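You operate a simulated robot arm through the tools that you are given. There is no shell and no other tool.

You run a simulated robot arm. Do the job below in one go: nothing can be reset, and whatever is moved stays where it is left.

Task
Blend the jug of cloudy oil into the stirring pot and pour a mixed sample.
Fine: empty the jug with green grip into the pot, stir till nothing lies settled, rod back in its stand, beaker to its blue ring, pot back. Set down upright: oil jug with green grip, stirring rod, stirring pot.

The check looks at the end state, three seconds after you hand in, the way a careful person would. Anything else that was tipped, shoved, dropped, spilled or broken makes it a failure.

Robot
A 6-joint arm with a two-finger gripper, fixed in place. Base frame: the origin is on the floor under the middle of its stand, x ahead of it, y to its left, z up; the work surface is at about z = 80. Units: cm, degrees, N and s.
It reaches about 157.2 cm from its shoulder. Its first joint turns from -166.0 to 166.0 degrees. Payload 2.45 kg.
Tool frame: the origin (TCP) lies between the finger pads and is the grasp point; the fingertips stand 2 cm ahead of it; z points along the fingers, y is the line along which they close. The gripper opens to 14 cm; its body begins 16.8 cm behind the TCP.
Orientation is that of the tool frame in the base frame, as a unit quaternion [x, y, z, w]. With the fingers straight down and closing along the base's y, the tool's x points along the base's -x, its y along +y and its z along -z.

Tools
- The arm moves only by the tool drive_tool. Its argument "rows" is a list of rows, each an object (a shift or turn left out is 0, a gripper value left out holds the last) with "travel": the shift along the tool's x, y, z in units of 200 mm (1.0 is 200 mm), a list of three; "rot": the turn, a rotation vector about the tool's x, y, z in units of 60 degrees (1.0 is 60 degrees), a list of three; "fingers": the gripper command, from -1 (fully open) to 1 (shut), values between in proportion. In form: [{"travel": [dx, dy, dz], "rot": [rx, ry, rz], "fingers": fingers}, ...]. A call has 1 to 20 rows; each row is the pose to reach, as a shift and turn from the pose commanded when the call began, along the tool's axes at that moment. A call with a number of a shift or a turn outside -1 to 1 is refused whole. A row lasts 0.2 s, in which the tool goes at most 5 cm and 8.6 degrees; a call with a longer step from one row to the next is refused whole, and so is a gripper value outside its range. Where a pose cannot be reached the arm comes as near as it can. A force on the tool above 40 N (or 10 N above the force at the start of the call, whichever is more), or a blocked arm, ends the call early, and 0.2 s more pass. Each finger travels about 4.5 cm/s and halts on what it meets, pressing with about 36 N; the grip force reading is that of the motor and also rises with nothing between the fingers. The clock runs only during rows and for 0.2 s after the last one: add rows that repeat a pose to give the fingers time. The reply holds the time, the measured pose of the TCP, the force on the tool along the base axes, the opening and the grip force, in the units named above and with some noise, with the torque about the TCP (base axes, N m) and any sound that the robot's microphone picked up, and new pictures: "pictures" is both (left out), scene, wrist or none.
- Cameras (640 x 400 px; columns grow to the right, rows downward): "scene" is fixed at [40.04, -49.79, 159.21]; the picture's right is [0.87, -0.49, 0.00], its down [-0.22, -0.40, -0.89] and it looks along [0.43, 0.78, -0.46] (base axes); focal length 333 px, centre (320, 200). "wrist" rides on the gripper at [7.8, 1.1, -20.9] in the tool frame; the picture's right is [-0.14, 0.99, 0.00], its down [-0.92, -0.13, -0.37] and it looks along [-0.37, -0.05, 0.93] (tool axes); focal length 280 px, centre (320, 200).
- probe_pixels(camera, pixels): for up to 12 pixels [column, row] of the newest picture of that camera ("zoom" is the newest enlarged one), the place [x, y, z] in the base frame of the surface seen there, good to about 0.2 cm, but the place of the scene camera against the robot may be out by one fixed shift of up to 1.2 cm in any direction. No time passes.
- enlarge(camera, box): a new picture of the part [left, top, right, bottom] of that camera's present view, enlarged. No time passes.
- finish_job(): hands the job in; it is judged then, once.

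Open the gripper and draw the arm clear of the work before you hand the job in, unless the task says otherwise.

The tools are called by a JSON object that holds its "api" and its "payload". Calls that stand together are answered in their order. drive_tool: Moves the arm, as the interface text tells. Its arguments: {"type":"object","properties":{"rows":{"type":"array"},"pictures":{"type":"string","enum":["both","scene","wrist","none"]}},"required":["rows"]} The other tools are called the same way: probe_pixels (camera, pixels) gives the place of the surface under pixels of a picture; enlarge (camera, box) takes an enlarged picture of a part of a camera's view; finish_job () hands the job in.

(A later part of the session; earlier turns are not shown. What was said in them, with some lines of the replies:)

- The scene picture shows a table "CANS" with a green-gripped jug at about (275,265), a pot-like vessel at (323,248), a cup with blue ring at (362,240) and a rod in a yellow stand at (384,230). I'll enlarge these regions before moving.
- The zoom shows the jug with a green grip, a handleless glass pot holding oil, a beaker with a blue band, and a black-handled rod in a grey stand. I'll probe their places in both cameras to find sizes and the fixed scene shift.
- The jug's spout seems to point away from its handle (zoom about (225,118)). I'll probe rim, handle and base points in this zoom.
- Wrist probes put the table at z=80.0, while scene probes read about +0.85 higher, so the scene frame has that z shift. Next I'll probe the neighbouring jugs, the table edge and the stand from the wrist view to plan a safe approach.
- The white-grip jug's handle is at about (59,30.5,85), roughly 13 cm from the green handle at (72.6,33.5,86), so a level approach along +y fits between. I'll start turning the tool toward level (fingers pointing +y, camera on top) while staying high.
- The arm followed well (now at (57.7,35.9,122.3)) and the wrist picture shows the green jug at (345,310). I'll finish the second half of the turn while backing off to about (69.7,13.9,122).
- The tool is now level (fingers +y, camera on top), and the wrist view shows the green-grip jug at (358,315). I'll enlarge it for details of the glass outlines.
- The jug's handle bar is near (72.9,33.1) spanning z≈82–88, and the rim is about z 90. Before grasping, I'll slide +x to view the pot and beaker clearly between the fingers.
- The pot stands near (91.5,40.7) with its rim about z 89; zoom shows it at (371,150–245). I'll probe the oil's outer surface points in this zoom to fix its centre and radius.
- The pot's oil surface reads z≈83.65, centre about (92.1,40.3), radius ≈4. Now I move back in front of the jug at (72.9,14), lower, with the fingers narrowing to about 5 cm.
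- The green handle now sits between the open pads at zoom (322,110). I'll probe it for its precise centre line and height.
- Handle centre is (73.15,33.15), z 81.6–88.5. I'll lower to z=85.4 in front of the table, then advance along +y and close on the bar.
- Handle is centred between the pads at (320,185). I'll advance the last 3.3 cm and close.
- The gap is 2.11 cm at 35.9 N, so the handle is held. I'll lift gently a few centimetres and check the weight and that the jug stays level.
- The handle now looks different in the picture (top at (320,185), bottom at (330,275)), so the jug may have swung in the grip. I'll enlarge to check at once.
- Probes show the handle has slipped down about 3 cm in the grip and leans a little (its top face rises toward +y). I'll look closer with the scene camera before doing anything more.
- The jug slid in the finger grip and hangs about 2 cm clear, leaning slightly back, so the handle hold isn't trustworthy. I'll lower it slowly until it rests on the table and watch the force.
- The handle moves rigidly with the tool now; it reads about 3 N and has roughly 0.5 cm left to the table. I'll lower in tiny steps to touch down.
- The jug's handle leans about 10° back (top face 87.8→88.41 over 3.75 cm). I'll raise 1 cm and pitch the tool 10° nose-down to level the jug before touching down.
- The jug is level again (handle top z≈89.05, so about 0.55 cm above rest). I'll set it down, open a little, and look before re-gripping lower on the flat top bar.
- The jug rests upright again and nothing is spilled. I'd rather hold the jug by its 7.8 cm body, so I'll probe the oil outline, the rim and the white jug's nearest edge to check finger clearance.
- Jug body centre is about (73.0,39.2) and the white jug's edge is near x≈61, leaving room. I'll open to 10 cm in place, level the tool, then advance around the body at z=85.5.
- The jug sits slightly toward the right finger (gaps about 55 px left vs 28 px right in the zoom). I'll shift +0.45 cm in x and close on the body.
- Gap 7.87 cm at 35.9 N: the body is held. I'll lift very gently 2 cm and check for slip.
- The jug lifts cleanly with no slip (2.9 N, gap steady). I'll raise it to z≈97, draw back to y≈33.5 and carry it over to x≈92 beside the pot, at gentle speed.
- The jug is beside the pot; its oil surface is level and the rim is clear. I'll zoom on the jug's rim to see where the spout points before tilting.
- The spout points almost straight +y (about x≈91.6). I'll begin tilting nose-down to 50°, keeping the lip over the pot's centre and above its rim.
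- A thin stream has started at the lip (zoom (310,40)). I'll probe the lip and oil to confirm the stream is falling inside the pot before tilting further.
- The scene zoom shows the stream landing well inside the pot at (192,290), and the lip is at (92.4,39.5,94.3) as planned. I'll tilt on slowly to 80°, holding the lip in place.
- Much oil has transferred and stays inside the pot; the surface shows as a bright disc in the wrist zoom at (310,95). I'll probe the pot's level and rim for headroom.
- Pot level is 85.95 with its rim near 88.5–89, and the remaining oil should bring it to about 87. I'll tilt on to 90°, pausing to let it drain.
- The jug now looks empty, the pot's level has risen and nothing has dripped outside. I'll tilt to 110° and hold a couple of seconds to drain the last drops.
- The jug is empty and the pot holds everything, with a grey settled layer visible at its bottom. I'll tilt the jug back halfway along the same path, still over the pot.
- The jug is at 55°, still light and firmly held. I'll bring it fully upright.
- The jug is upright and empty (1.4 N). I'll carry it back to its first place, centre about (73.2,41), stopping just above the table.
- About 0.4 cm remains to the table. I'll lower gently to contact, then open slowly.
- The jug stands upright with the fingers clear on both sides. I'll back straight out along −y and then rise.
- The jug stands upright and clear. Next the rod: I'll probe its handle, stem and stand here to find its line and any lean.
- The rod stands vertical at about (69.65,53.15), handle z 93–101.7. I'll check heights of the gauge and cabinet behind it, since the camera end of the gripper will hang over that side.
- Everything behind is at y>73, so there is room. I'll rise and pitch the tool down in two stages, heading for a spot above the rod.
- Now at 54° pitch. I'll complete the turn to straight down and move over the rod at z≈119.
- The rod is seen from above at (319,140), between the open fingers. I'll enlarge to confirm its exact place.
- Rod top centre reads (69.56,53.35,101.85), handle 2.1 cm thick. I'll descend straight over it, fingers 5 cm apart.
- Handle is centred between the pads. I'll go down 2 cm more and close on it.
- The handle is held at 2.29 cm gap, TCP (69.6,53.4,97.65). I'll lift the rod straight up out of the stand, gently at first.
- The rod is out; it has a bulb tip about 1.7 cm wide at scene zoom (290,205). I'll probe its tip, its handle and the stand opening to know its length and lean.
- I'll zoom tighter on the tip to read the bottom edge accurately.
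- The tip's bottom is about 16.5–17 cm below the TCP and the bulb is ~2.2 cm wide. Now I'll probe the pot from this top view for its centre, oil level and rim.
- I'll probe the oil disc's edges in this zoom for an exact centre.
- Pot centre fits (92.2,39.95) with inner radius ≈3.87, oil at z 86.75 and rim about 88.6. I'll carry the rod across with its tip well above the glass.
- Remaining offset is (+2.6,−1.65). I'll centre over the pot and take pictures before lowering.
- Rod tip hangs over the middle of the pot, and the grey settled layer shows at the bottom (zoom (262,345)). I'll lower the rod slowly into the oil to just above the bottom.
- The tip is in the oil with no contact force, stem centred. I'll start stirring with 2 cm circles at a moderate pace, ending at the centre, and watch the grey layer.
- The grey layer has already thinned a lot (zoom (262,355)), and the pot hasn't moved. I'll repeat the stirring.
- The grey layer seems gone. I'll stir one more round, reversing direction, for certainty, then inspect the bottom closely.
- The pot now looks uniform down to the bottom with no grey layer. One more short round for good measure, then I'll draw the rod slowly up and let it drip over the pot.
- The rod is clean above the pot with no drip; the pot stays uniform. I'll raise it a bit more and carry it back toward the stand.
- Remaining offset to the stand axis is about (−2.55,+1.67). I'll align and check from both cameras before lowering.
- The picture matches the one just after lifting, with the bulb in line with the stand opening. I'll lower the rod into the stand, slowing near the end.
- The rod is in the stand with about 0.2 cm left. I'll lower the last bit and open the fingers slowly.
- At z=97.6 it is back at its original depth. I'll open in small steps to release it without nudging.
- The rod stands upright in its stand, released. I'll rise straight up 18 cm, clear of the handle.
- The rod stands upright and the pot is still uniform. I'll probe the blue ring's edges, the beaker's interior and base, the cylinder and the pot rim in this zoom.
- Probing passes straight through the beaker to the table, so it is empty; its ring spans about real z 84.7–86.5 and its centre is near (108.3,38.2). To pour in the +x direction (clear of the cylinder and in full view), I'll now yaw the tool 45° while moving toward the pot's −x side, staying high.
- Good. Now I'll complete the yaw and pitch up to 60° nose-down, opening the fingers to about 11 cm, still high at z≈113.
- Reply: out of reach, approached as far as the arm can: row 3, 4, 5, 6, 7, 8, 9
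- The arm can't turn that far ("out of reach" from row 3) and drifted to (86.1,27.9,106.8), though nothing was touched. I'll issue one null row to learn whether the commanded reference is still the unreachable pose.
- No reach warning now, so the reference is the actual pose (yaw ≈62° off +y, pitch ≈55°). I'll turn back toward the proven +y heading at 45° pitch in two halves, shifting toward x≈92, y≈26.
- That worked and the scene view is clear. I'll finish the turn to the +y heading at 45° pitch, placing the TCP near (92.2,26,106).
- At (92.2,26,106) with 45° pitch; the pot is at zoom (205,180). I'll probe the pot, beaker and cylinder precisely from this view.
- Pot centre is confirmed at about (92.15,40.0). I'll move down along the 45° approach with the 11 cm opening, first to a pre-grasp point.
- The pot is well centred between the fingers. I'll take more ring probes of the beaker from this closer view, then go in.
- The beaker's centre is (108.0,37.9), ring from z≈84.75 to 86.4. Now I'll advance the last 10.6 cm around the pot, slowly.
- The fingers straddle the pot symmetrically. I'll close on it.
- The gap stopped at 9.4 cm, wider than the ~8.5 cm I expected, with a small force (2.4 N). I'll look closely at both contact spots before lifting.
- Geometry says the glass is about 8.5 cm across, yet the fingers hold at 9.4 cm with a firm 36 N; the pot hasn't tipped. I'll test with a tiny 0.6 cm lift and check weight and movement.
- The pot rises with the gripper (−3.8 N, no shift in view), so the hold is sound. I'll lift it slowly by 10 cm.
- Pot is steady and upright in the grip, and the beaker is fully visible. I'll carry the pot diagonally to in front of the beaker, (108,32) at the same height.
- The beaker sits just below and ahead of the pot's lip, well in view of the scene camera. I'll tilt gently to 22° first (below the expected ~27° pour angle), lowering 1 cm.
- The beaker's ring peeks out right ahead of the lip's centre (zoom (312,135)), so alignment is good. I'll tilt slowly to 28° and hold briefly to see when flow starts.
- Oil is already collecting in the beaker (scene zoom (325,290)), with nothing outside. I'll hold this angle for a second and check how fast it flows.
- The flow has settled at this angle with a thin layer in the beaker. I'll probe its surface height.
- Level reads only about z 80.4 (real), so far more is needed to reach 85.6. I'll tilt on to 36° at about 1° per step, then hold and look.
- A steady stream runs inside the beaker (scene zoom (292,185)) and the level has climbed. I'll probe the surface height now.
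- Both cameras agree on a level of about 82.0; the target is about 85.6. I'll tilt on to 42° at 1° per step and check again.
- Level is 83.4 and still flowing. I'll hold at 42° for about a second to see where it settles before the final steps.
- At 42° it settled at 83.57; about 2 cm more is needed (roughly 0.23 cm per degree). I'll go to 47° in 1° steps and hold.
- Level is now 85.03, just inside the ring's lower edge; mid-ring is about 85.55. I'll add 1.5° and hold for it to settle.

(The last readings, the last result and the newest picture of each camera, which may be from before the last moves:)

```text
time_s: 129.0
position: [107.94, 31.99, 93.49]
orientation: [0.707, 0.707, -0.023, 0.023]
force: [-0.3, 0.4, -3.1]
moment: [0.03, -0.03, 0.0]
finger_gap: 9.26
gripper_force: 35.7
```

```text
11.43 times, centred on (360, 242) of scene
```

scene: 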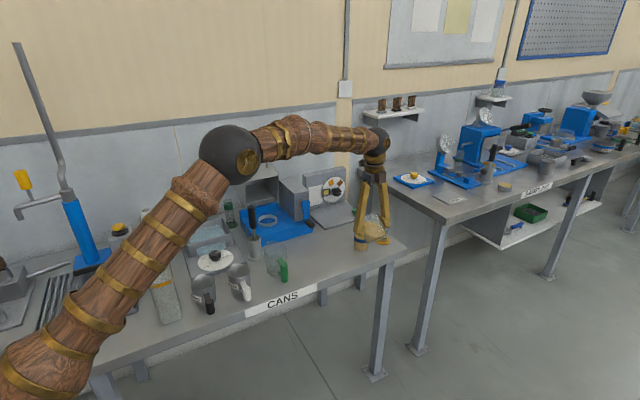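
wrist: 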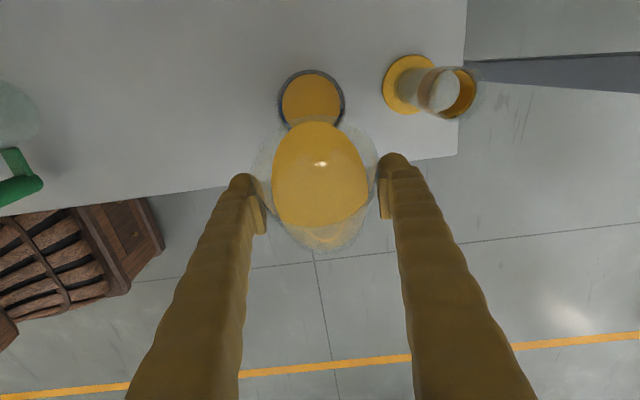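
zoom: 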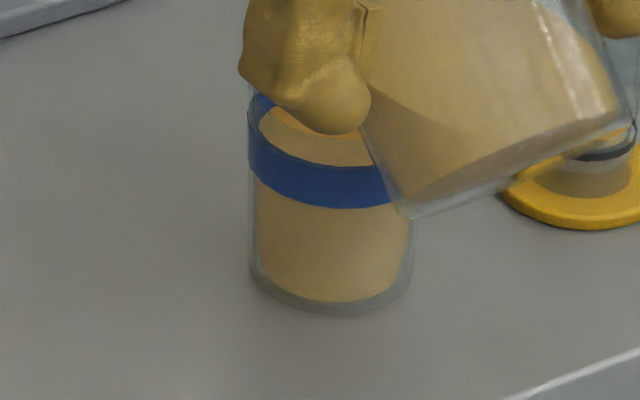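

Level is 85.43, near the middle of the blue ring. I'll tilt the pot back upright now, rising 2 cm for clearance while staying over the beaker.

{"api": "drive_tool", "payload": {"rows": [{"travel": [0, 0, -0.005], "rot": [0, 0.06, 0], "fingers": 1}, {"travel": [-0.001, 0, -0.015], "rot": [0, 0.14, 0]}, {"travel": [-0.002, 0, -0.03], "rot": [0, 0.23, 0]}, {"travel": [-0.002, 0, -0.045], "rot": [0, 0.32, 0]}, {"travel": [-0.003, 0, -0.06], "rot": [0, 0.41, 0]}, {"travel": [-0.004, 0, -0.075], "rot": [0, 0.5, 0]}, {"travel": [-0.005, 0, -0.09], "rot": [0, 0.59, 0]}, {"travel": [-0.006, 0, -0.1], "rot": [0, 0.67, 0]}, {"travel": [-0.006, 0, -0.105], "rot": [0, 0.74, 0]}, {"travel": [-0.006, 0, -0.105], "rot": [0, 0.79, 0]}, {"travel": [-0.006, 0, -0.105], "rot": [0, 0.808, 0]}, {"travel": [-0.006, 0, -0.105], "rot": [0, 0.808, 0]}], "pictures": "both"}}

{"api": "enlarge", "payload": {"camera": "wrist", "box": [200, 80, 440, 260]}}

{"api": "enlarge", "payload": {"camera": "scene", "box": [335, 200, 395, 260]}}

```text
time_s: 131.6
position: [108.11, 32.0, 95.53]
orientation: [0.654, 0.654, 0.269, -0.27]
force: [-0.8, 0.2, -2.8]
moment: [-0.04, 0.03, 0.03]
finger_gap: 9.21
gripper_force: 36.0
```

scene: 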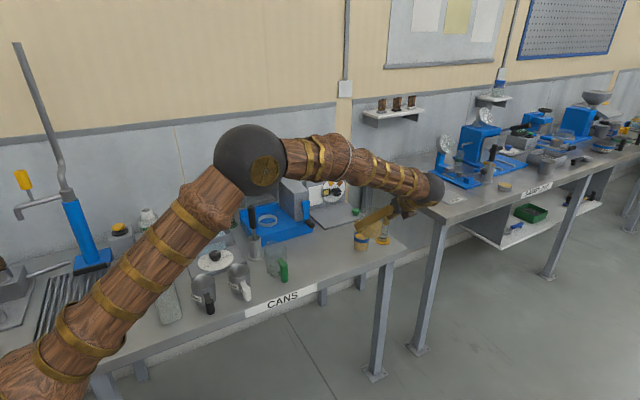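
wrist: 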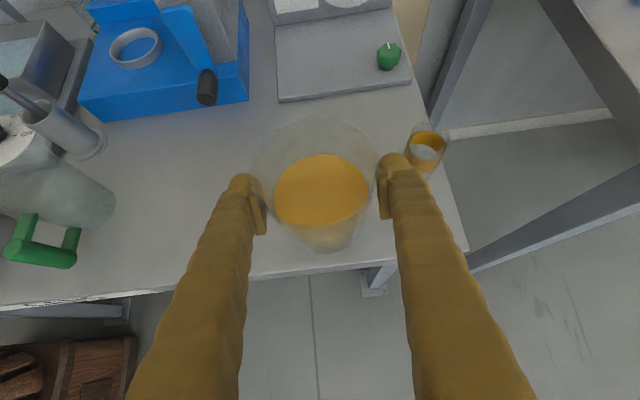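

```text
2.22 times, centred on (320, 170) of wrist
```

zoom: 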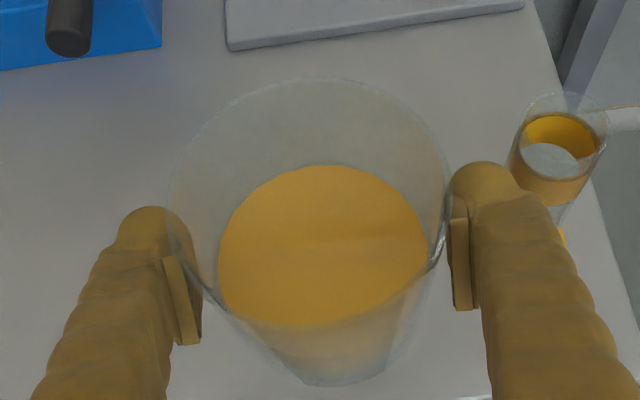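

```text
6.67 times, centred on (365, 230) of scene
```

zoom: 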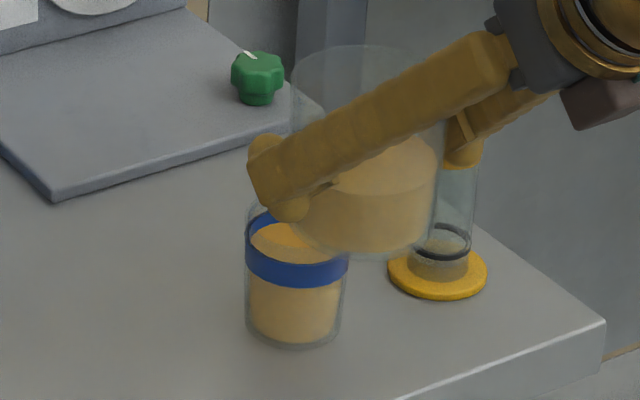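

The beaker is filled into its blue ring and the table around is clean; the pot is upright in the grip. I'll carry the pot back over its original place.

{"api": "drive_tool", "payload": {"rows": [{"travel": [0.006, -0.017, 0.006], "fingers": 1}, {"travel": [0.02, -0.055, 0.02]}, {"travel": [0.04, -0.113, 0.04]}, {"travel": [0.065, -0.183, 0.065]}, {"travel": [0.092, -0.259, 0.092]}, {"travel": [0.12, -0.336, 0.12]}, {"travel": [0.147, -0.413, 0.147]}, {"travel": [0.174, -0.49, 0.174]}, {"travel": [0.202, -0.567, 0.202]}, {"travel": [0.228, -0.64, 0.228]}, {"travel": [0.25, -0.702, 0.25]}, {"travel": [0.268, -0.753, 0.268]}, {"travel": [0.279, -0.783, 0.279]}, {"travel": [0.282, -0.793, 0.282]}, {"travel": [0.282, -0.793, 0.282]}], "pictures": "both"}}

{"api": "enlarge", "payload": {"camera": "scene", "box": [300, 190, 400, 270]}}

```text
time_s: 134.8
position: [91.95, 40.2, 95.53]
orientation: [0.654, 0.653, 0.27, -0.27]
force: [0.5, 0.4, -2.8]
moment: [-0.01, 0.0, 0.01]
finger_gap: 9.21
gripper_force: 36.0
```

scene: 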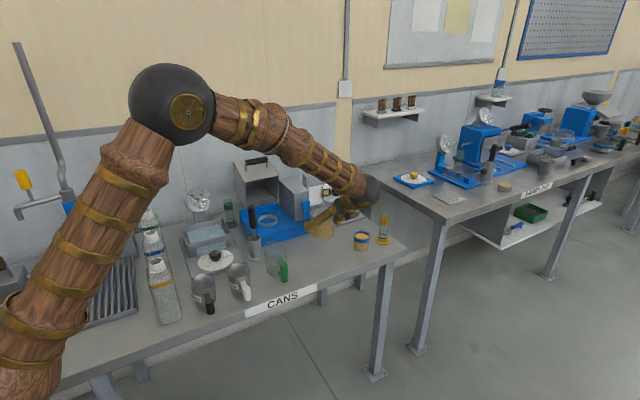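
wrist: 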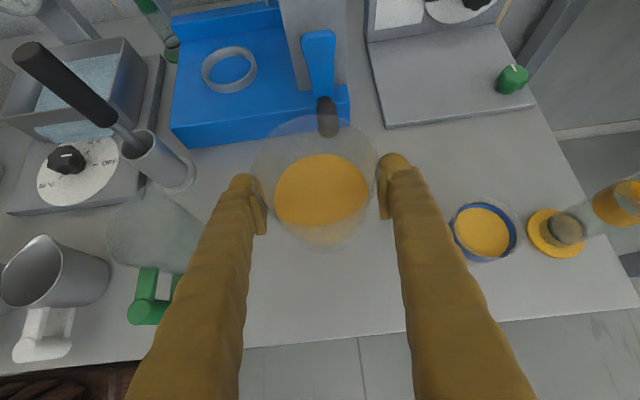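

```text
5.00 times, centred on (350, 230) of scene
```

zoom: 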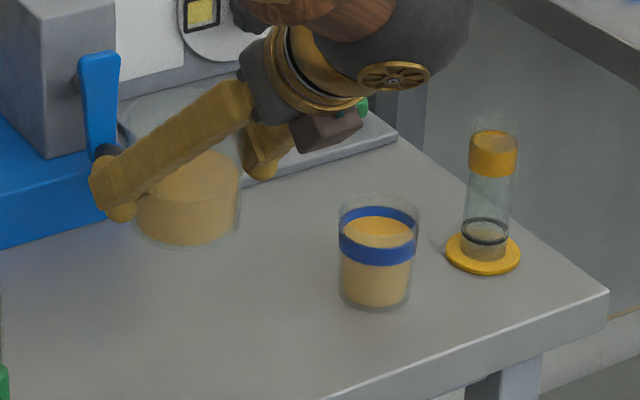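

The pot is back above its spot and the beaker shows oil in its ring. I'll lower the pot slowly to about 0.8 cm above the table, with small corrections to (92.15,39.95).

{"api": "drive_tool", "payload": {"rows": [{"travel": [-0.015, 0.002, 0.014], "fingers": 1}, {"travel": [-0.045, 0.005, 0.043]}, {"travel": [-0.085, 0.008, 0.081]}, {"travel": [-0.125, 0.01, 0.12]}, {"travel": [-0.165, 0.01, 0.158]}, {"travel": [-0.205, 0.01, 0.197]}, {"travel": [-0.245, 0.01, 0.235]}, {"travel": [-0.282, 0.01, 0.27]}, {"travel": [-0.315, 0.01, 0.302]}, {"travel": [-0.337, 0.01, 0.323]}, {"travel": [-0.3465, 0.01, 0.332]}, {"travel": [-0.3465, 0.01, 0.332]}], "pictures": "both"}}

{"api": "enlarge", "payload": {"camera": "scene", "box": [300, 210, 370, 270]}}

{"api": "enlarge", "payload": {"camera": "wrist", "box": [200, 80, 440, 260]}}

```text
time_s: 137.4
position: [92.35, 39.82, 85.96]
orientation: [0.653, 0.654, 0.27, -0.27]
force: [-0.2, -0.9, -3.9]
moment: [-0.03, 0.0, -0.06]
finger_gap: 9.21
gripper_force: 36.0
```

scene: 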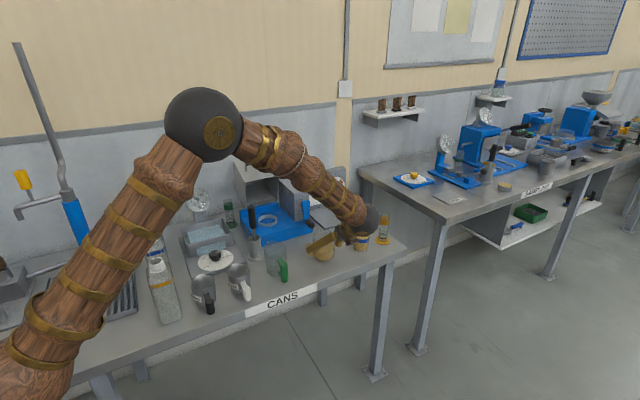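
wrist: 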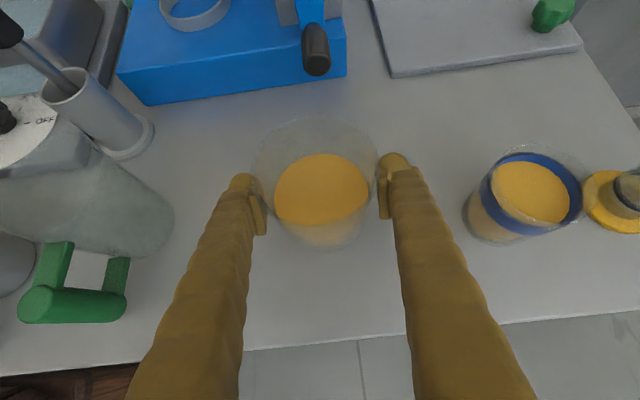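

```text
6.67 times, centred on (335, 240) of scene
```

zoom: 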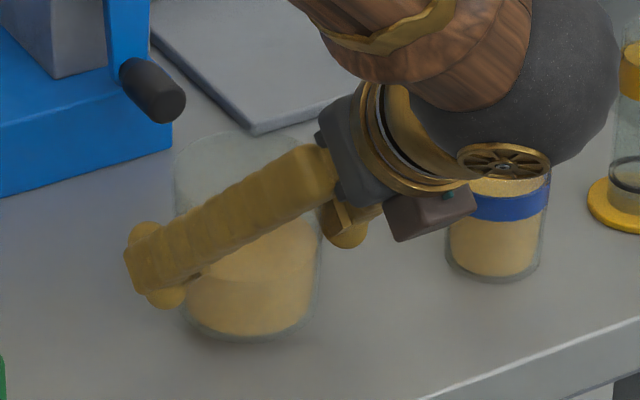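

```text
2.22 times, centred on (320, 170) of wrist
```

zoom: 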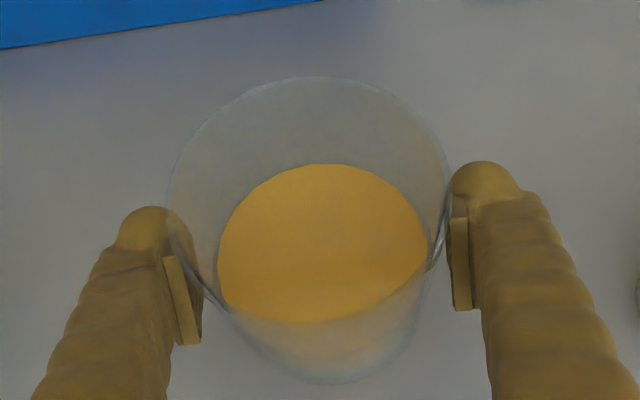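

About 0.9 cm remains. I'll lower in 0.2 cm steps and watch the force drop as it touches down.

{"api": "drive_tool", "payload": {"rows": [{"travel": [-0.007, -0.003, 0.007], "fingers": 1}, {"travel": [-0.014, -0.006, 0.014]}, {"travel": [-0.02, -0.0075, 0.02]}, {"travel": [-0.025, -0.0075, 0.025]}, {"travel": [-0.028, -0.0075, 0.028]}, {"travel": [-0.028, -0.0075, 0.028]}], "pictures": "scene"}}

{"api": "enlarge", "payload": {"camera": "scene", "box": [300, 210, 370, 270]}}

```text
time_s: 138.8
position: [92.13, 39.87, 85.12]
orientation: [0.654, 0.653, 0.27, -0.269]
force: [0.6, -1.2, 3.3]
moment: [-0.24, -0.05, -0.04]
finger_gap: 9.22
gripper_force: 36.0
```

scene: 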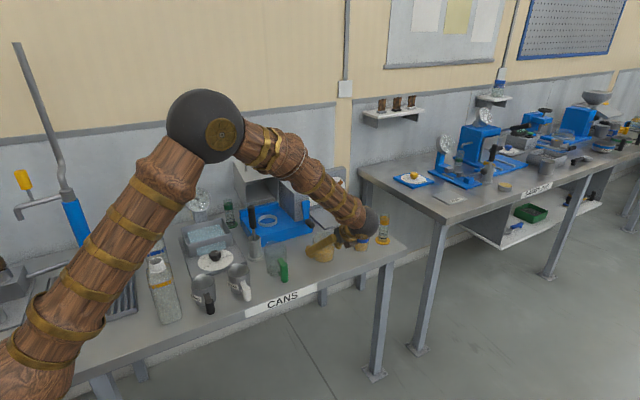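

```text
6.67 times, centred on (335, 240) of scene
```

zoom: 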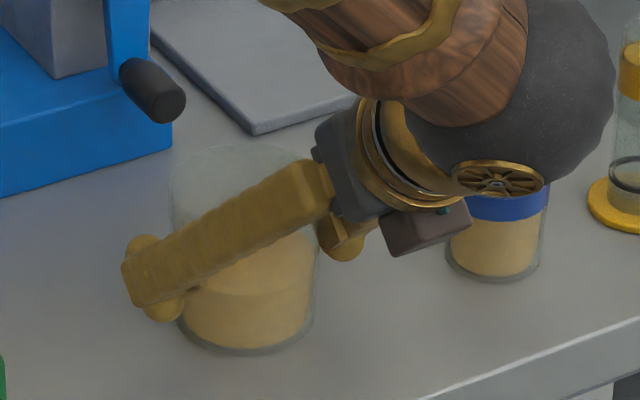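

The force reads +3.3 N, so the pot rests on the table. I'll ease off a hair and open the fingers gently.

{"api": "drive_tool", "payload": {"rows": [{"travel": [0.001, 0, -0.001], "fingers": 1}, {"travel": [0.002, 0, -0.002], "fingers": -0.33}, {"travel": [0.002, 0, -0.002], "fingers": -0.37}, {"travel": [0.002, 0, -0.002], "fingers": -0.43}, {"travel": [0.002, 0, -0.002], "fingers": -0.5}, {"travel": [0.002, 0, -0.002], "fingers": -0.571}, {"travel": [0.002, 0, -0.002], "fingers": -0.6}, {"travel": [0.002, 0, -0.002], "fingers": -0.6}], "pictures": "both"}}

{"api": "enlarge", "payload": {"camera": "wrist", "box": [200, 80, 440, 260]}}

{"api": "enlarge", "payload": {"camera": "scene", "box": [300, 210, 370, 270]}}

```text
time_s: 140.6
position: [92.28, 39.98, 85.11]
orientation: [0.654, 0.653, 0.27, -0.27]
force: [0.4, -0.5, 1.0]
moment: [0.01, 0.01, -0.04]
finger_gap: 11.2
gripper_force: 0.0
```

scene: 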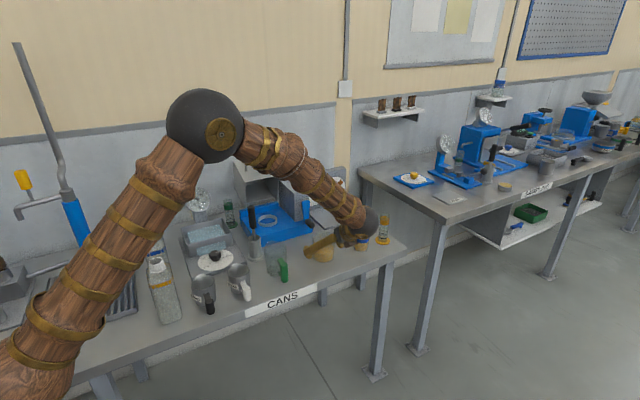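
wrist: 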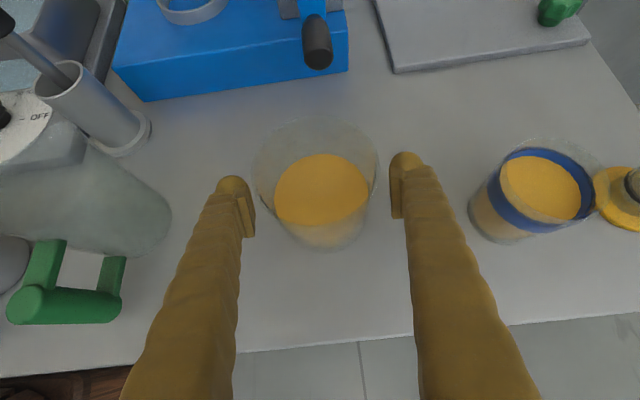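

```text
2.22 times, centred on (320, 170) of wrist
```

zoom: 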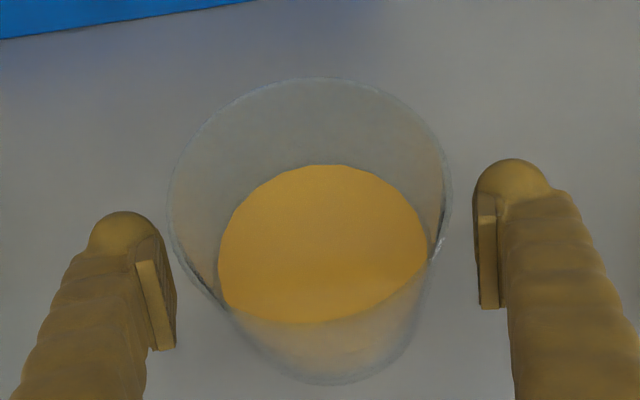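

```text
6.67 times, centred on (335, 240) of scene
```

zoom: 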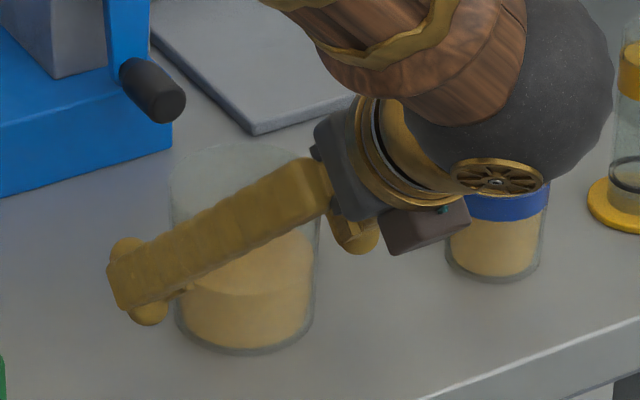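

The pot stands free and upright with clearance on both sides. I'll back out along the approach line, slowly at first.

{"api": "drive_tool", "payload": {"rows": [{"travel": [0, 0, -0.04], "fingers": -0.6}, {"travel": [0, 0, -0.1]}, {"travel": [0, 0, -0.18]}, {"travel": [0, 0, -0.28]}, {"travel": [0, 0, -0.4]}, {"travel": [0, 0, -0.52]}, {"travel": [0, 0, -0.66]}, {"travel": [0, 0, -0.8]}, {"travel": [0, 0, -0.93]}, {"travel": [0, 0, -1.0]}], "pictures": "both"}}

{"api": "enlarge", "payload": {"camera": "wrist", "box": [240, 90, 520, 260]}}

{"api": "enlarge", "payload": {"camera": "scene", "box": [300, 210, 400, 275]}}

```text
time_s: 142.8
position: [92.21, 25.83, 99.25]
orientation: [0.654, 0.653, 0.271, -0.27]
force: [0.8, 0.0, -0.1]
moment: [0.01, -0.01, 0.0]
finger_gap: 11.2
gripper_force: 0.0
```

scene: 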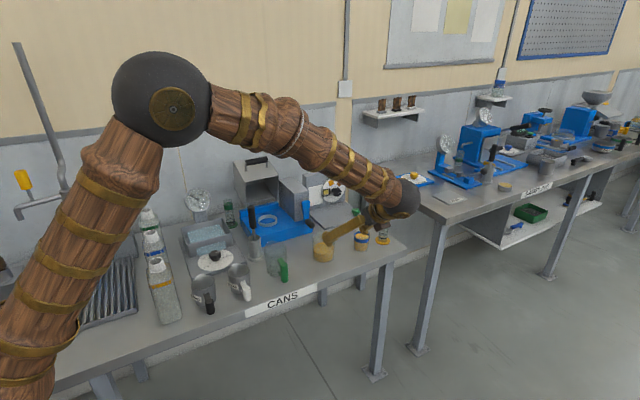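
wrist: 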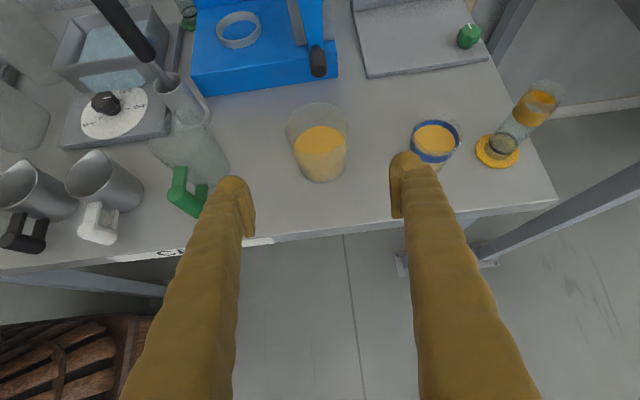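

```text
2.29 times, centred on (380, 175) of wrist
```

zoom: 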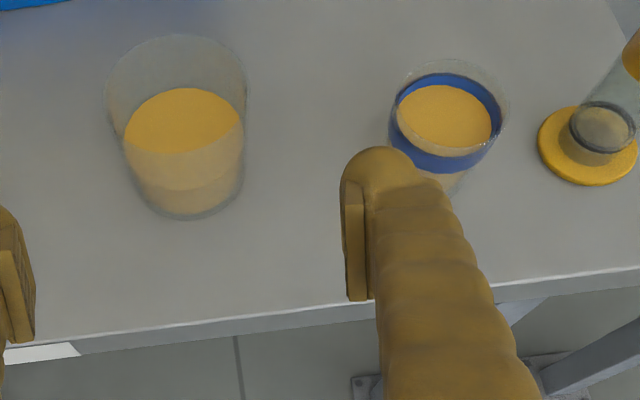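

```text
6.15 times, centred on (350, 242) of scene
```

zoom: 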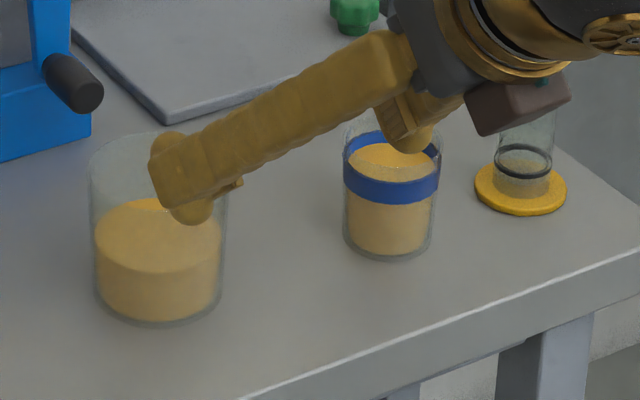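

Pot and beaker both stand well. I'll probe the beaker's level and the pot's place once more while raising the arm clear.

{"api": "probe_pixels", "payload": {"camera": "wrist", "pixels": [[435, 138], [425, 135], [445, 142], [320, 138], [297, 145], [345, 145], [320, 180], [432, 125], [455, 140], [418, 128]]}}

{"api": "drive_tool", "payload": {"rows": [{"travel": [0.05, 0, -0.1], "fingers": -0.6}, {"travel": [0.15, 0, -0.25]}, {"travel": [0.28, 0, -0.38]}, {"travel": [0.4, 0, -0.52]}, {"travel": [0.52, 0, -0.66]}, {"travel": [0.64, 0, -0.8]}, {"travel": [0.72, 0, -0.9]}, {"travel": [0.75, 0, -0.95]}], "pictures": "both"}}

{"api": "enlarge", "payload": {"camera": "scene", "box": [300, 210, 400, 275]}}

{"api": "enlarge", "payload": {"camera": "scene", "box": [190, 190, 310, 320]}}

```text
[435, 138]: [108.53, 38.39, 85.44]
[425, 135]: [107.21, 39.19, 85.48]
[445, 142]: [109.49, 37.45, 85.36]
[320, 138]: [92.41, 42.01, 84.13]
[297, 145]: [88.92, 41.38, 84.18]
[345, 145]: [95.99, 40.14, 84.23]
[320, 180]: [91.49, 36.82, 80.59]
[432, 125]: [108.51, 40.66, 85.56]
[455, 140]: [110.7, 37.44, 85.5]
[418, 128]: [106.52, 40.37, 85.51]
```

```text
time_s: 144.6
position: [91.95, 22.83, 123.28]
orientation: [0.654, 0.653, 0.27, -0.27]
force: [0.4, -0.2, 0.2]
moment: [0.01, 0.0, -0.03]
finger_gap: 11.22
gripper_force: 0.0
```

scene: 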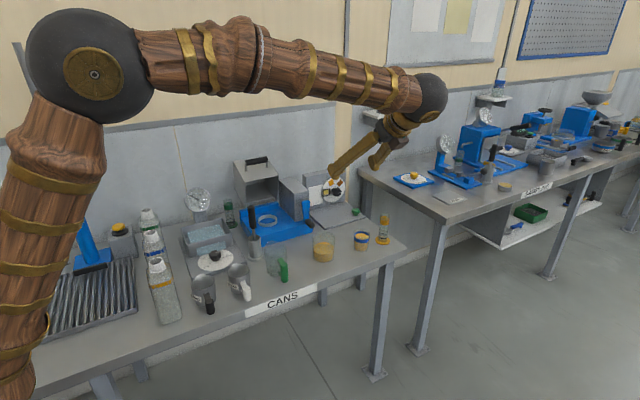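
wrist: 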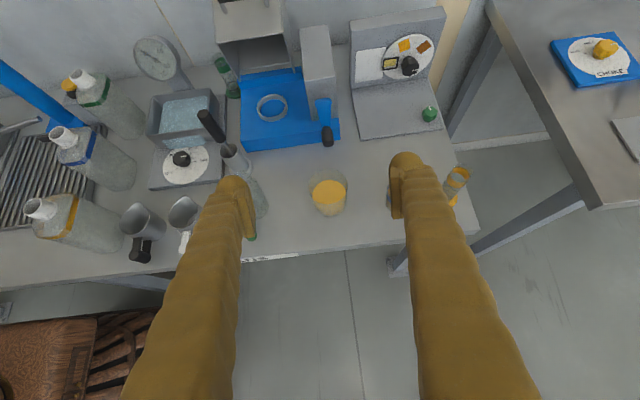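

```text
6.15 times, centred on (350, 242) of scene
```

zoom: 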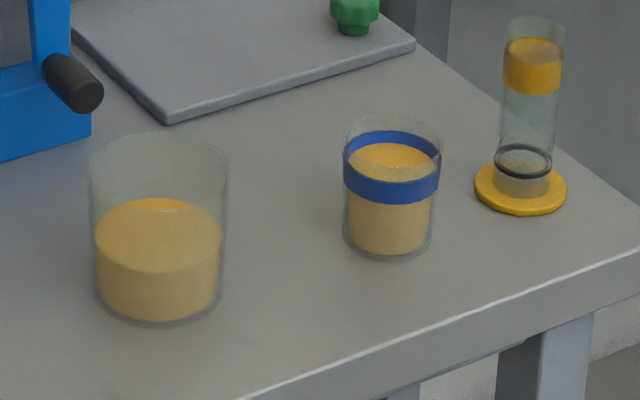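

```text
3.08 times, centred on (250, 255) of scene
```

zoom: 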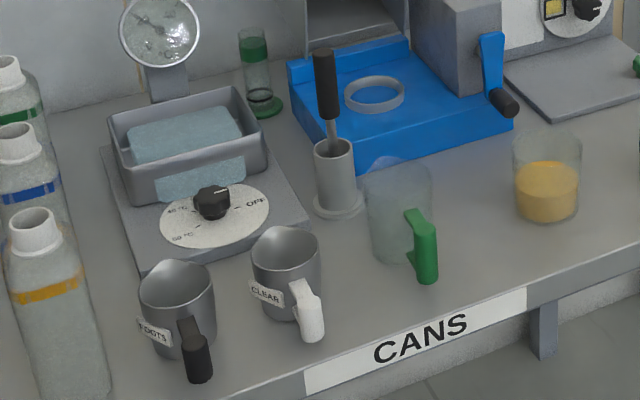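

All vessels stand upright, the rod is in its stand, the beaker reads 85.45 (mid-ring), and the pot shows no settled layer. I'll take a last close look at the jug while opening the gripper fully.

{"api": "drive_tool", "payload": {"rows": [{"travel": [0.05, 0, -0.1], "fingers": -1}, {"travel": [0.1, 0, -0.25]}, {"travel": [0.1, 0, -0.35]}, {"travel": [0.1, 0, -0.35]}], "pictures": "both"}}

{"api": "enlarge", "payload": {"camera": "scene", "box": [245, 230, 345, 295]}}

```text
time_s: 145.6
position: [92.07, 19.57, 129.74]
orientation: [0.654, 0.653, 0.27, -0.27]
force: [0.0, -1.0, 0.2]
moment: [-0.01, -0.02, 0.01]
finger_gap: 13.97
gripper_force: 0.1
```

scene: 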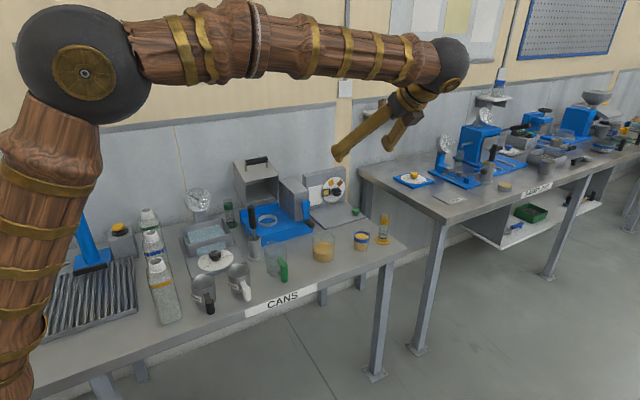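
wrist: 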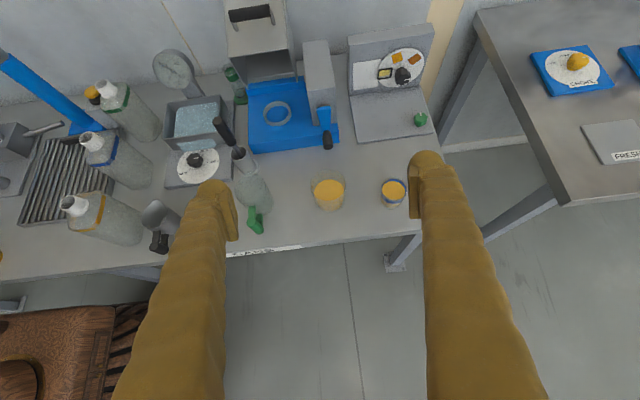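

```text
6.15 times, centred on (295, 262) of scene
```

zoom: 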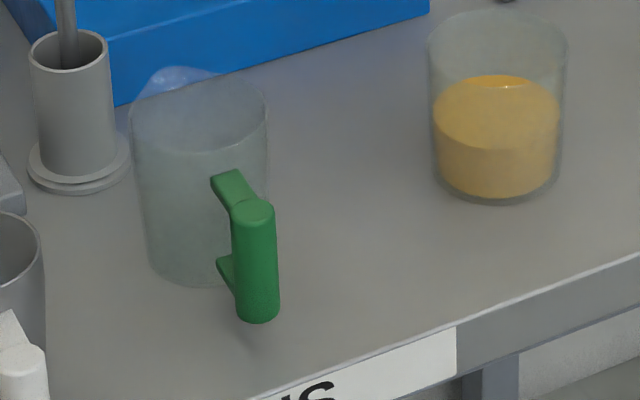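

The jug is empty and upright, the pot is back with uniform oil and no settled layer, the rod stands in its stand, the beaker is at its blue ring, the table is clean, and the arm is clear with the gripper open. I'm handing in the job.

{"api": "finish_job", "payload": {}}

```text
The job is handed in.
```

I poured the jug of cloudy oil into the pot, stirred it, poured the sample and handed the job in. The check result has not come back to me.

- **Jug:** the green-grip jug is empty and upright at its original place. My first hold, on its handle, slipped a few centimetres during the lift. I set it down again with nothing spilled and gripped the glass body instead.
- **Stirring:** after four rounds of circling, no grey layer was visible at the bottom of the pot, and the oil still looked uniform after pouring.
- **Rod:** it is back upright in its stand.
- **Beaker:** the oil surface reads about z = 85.45. The blue ring spans roughly 84.75 to 86.4, so the level is close to mid-ring.
- **Pot:** it is upright and within about 0.3 cm of where it started.

In the last pictures the table showed no drips and nothing else looked moved. I raised the arm clear with the gripper fully open before handing in.
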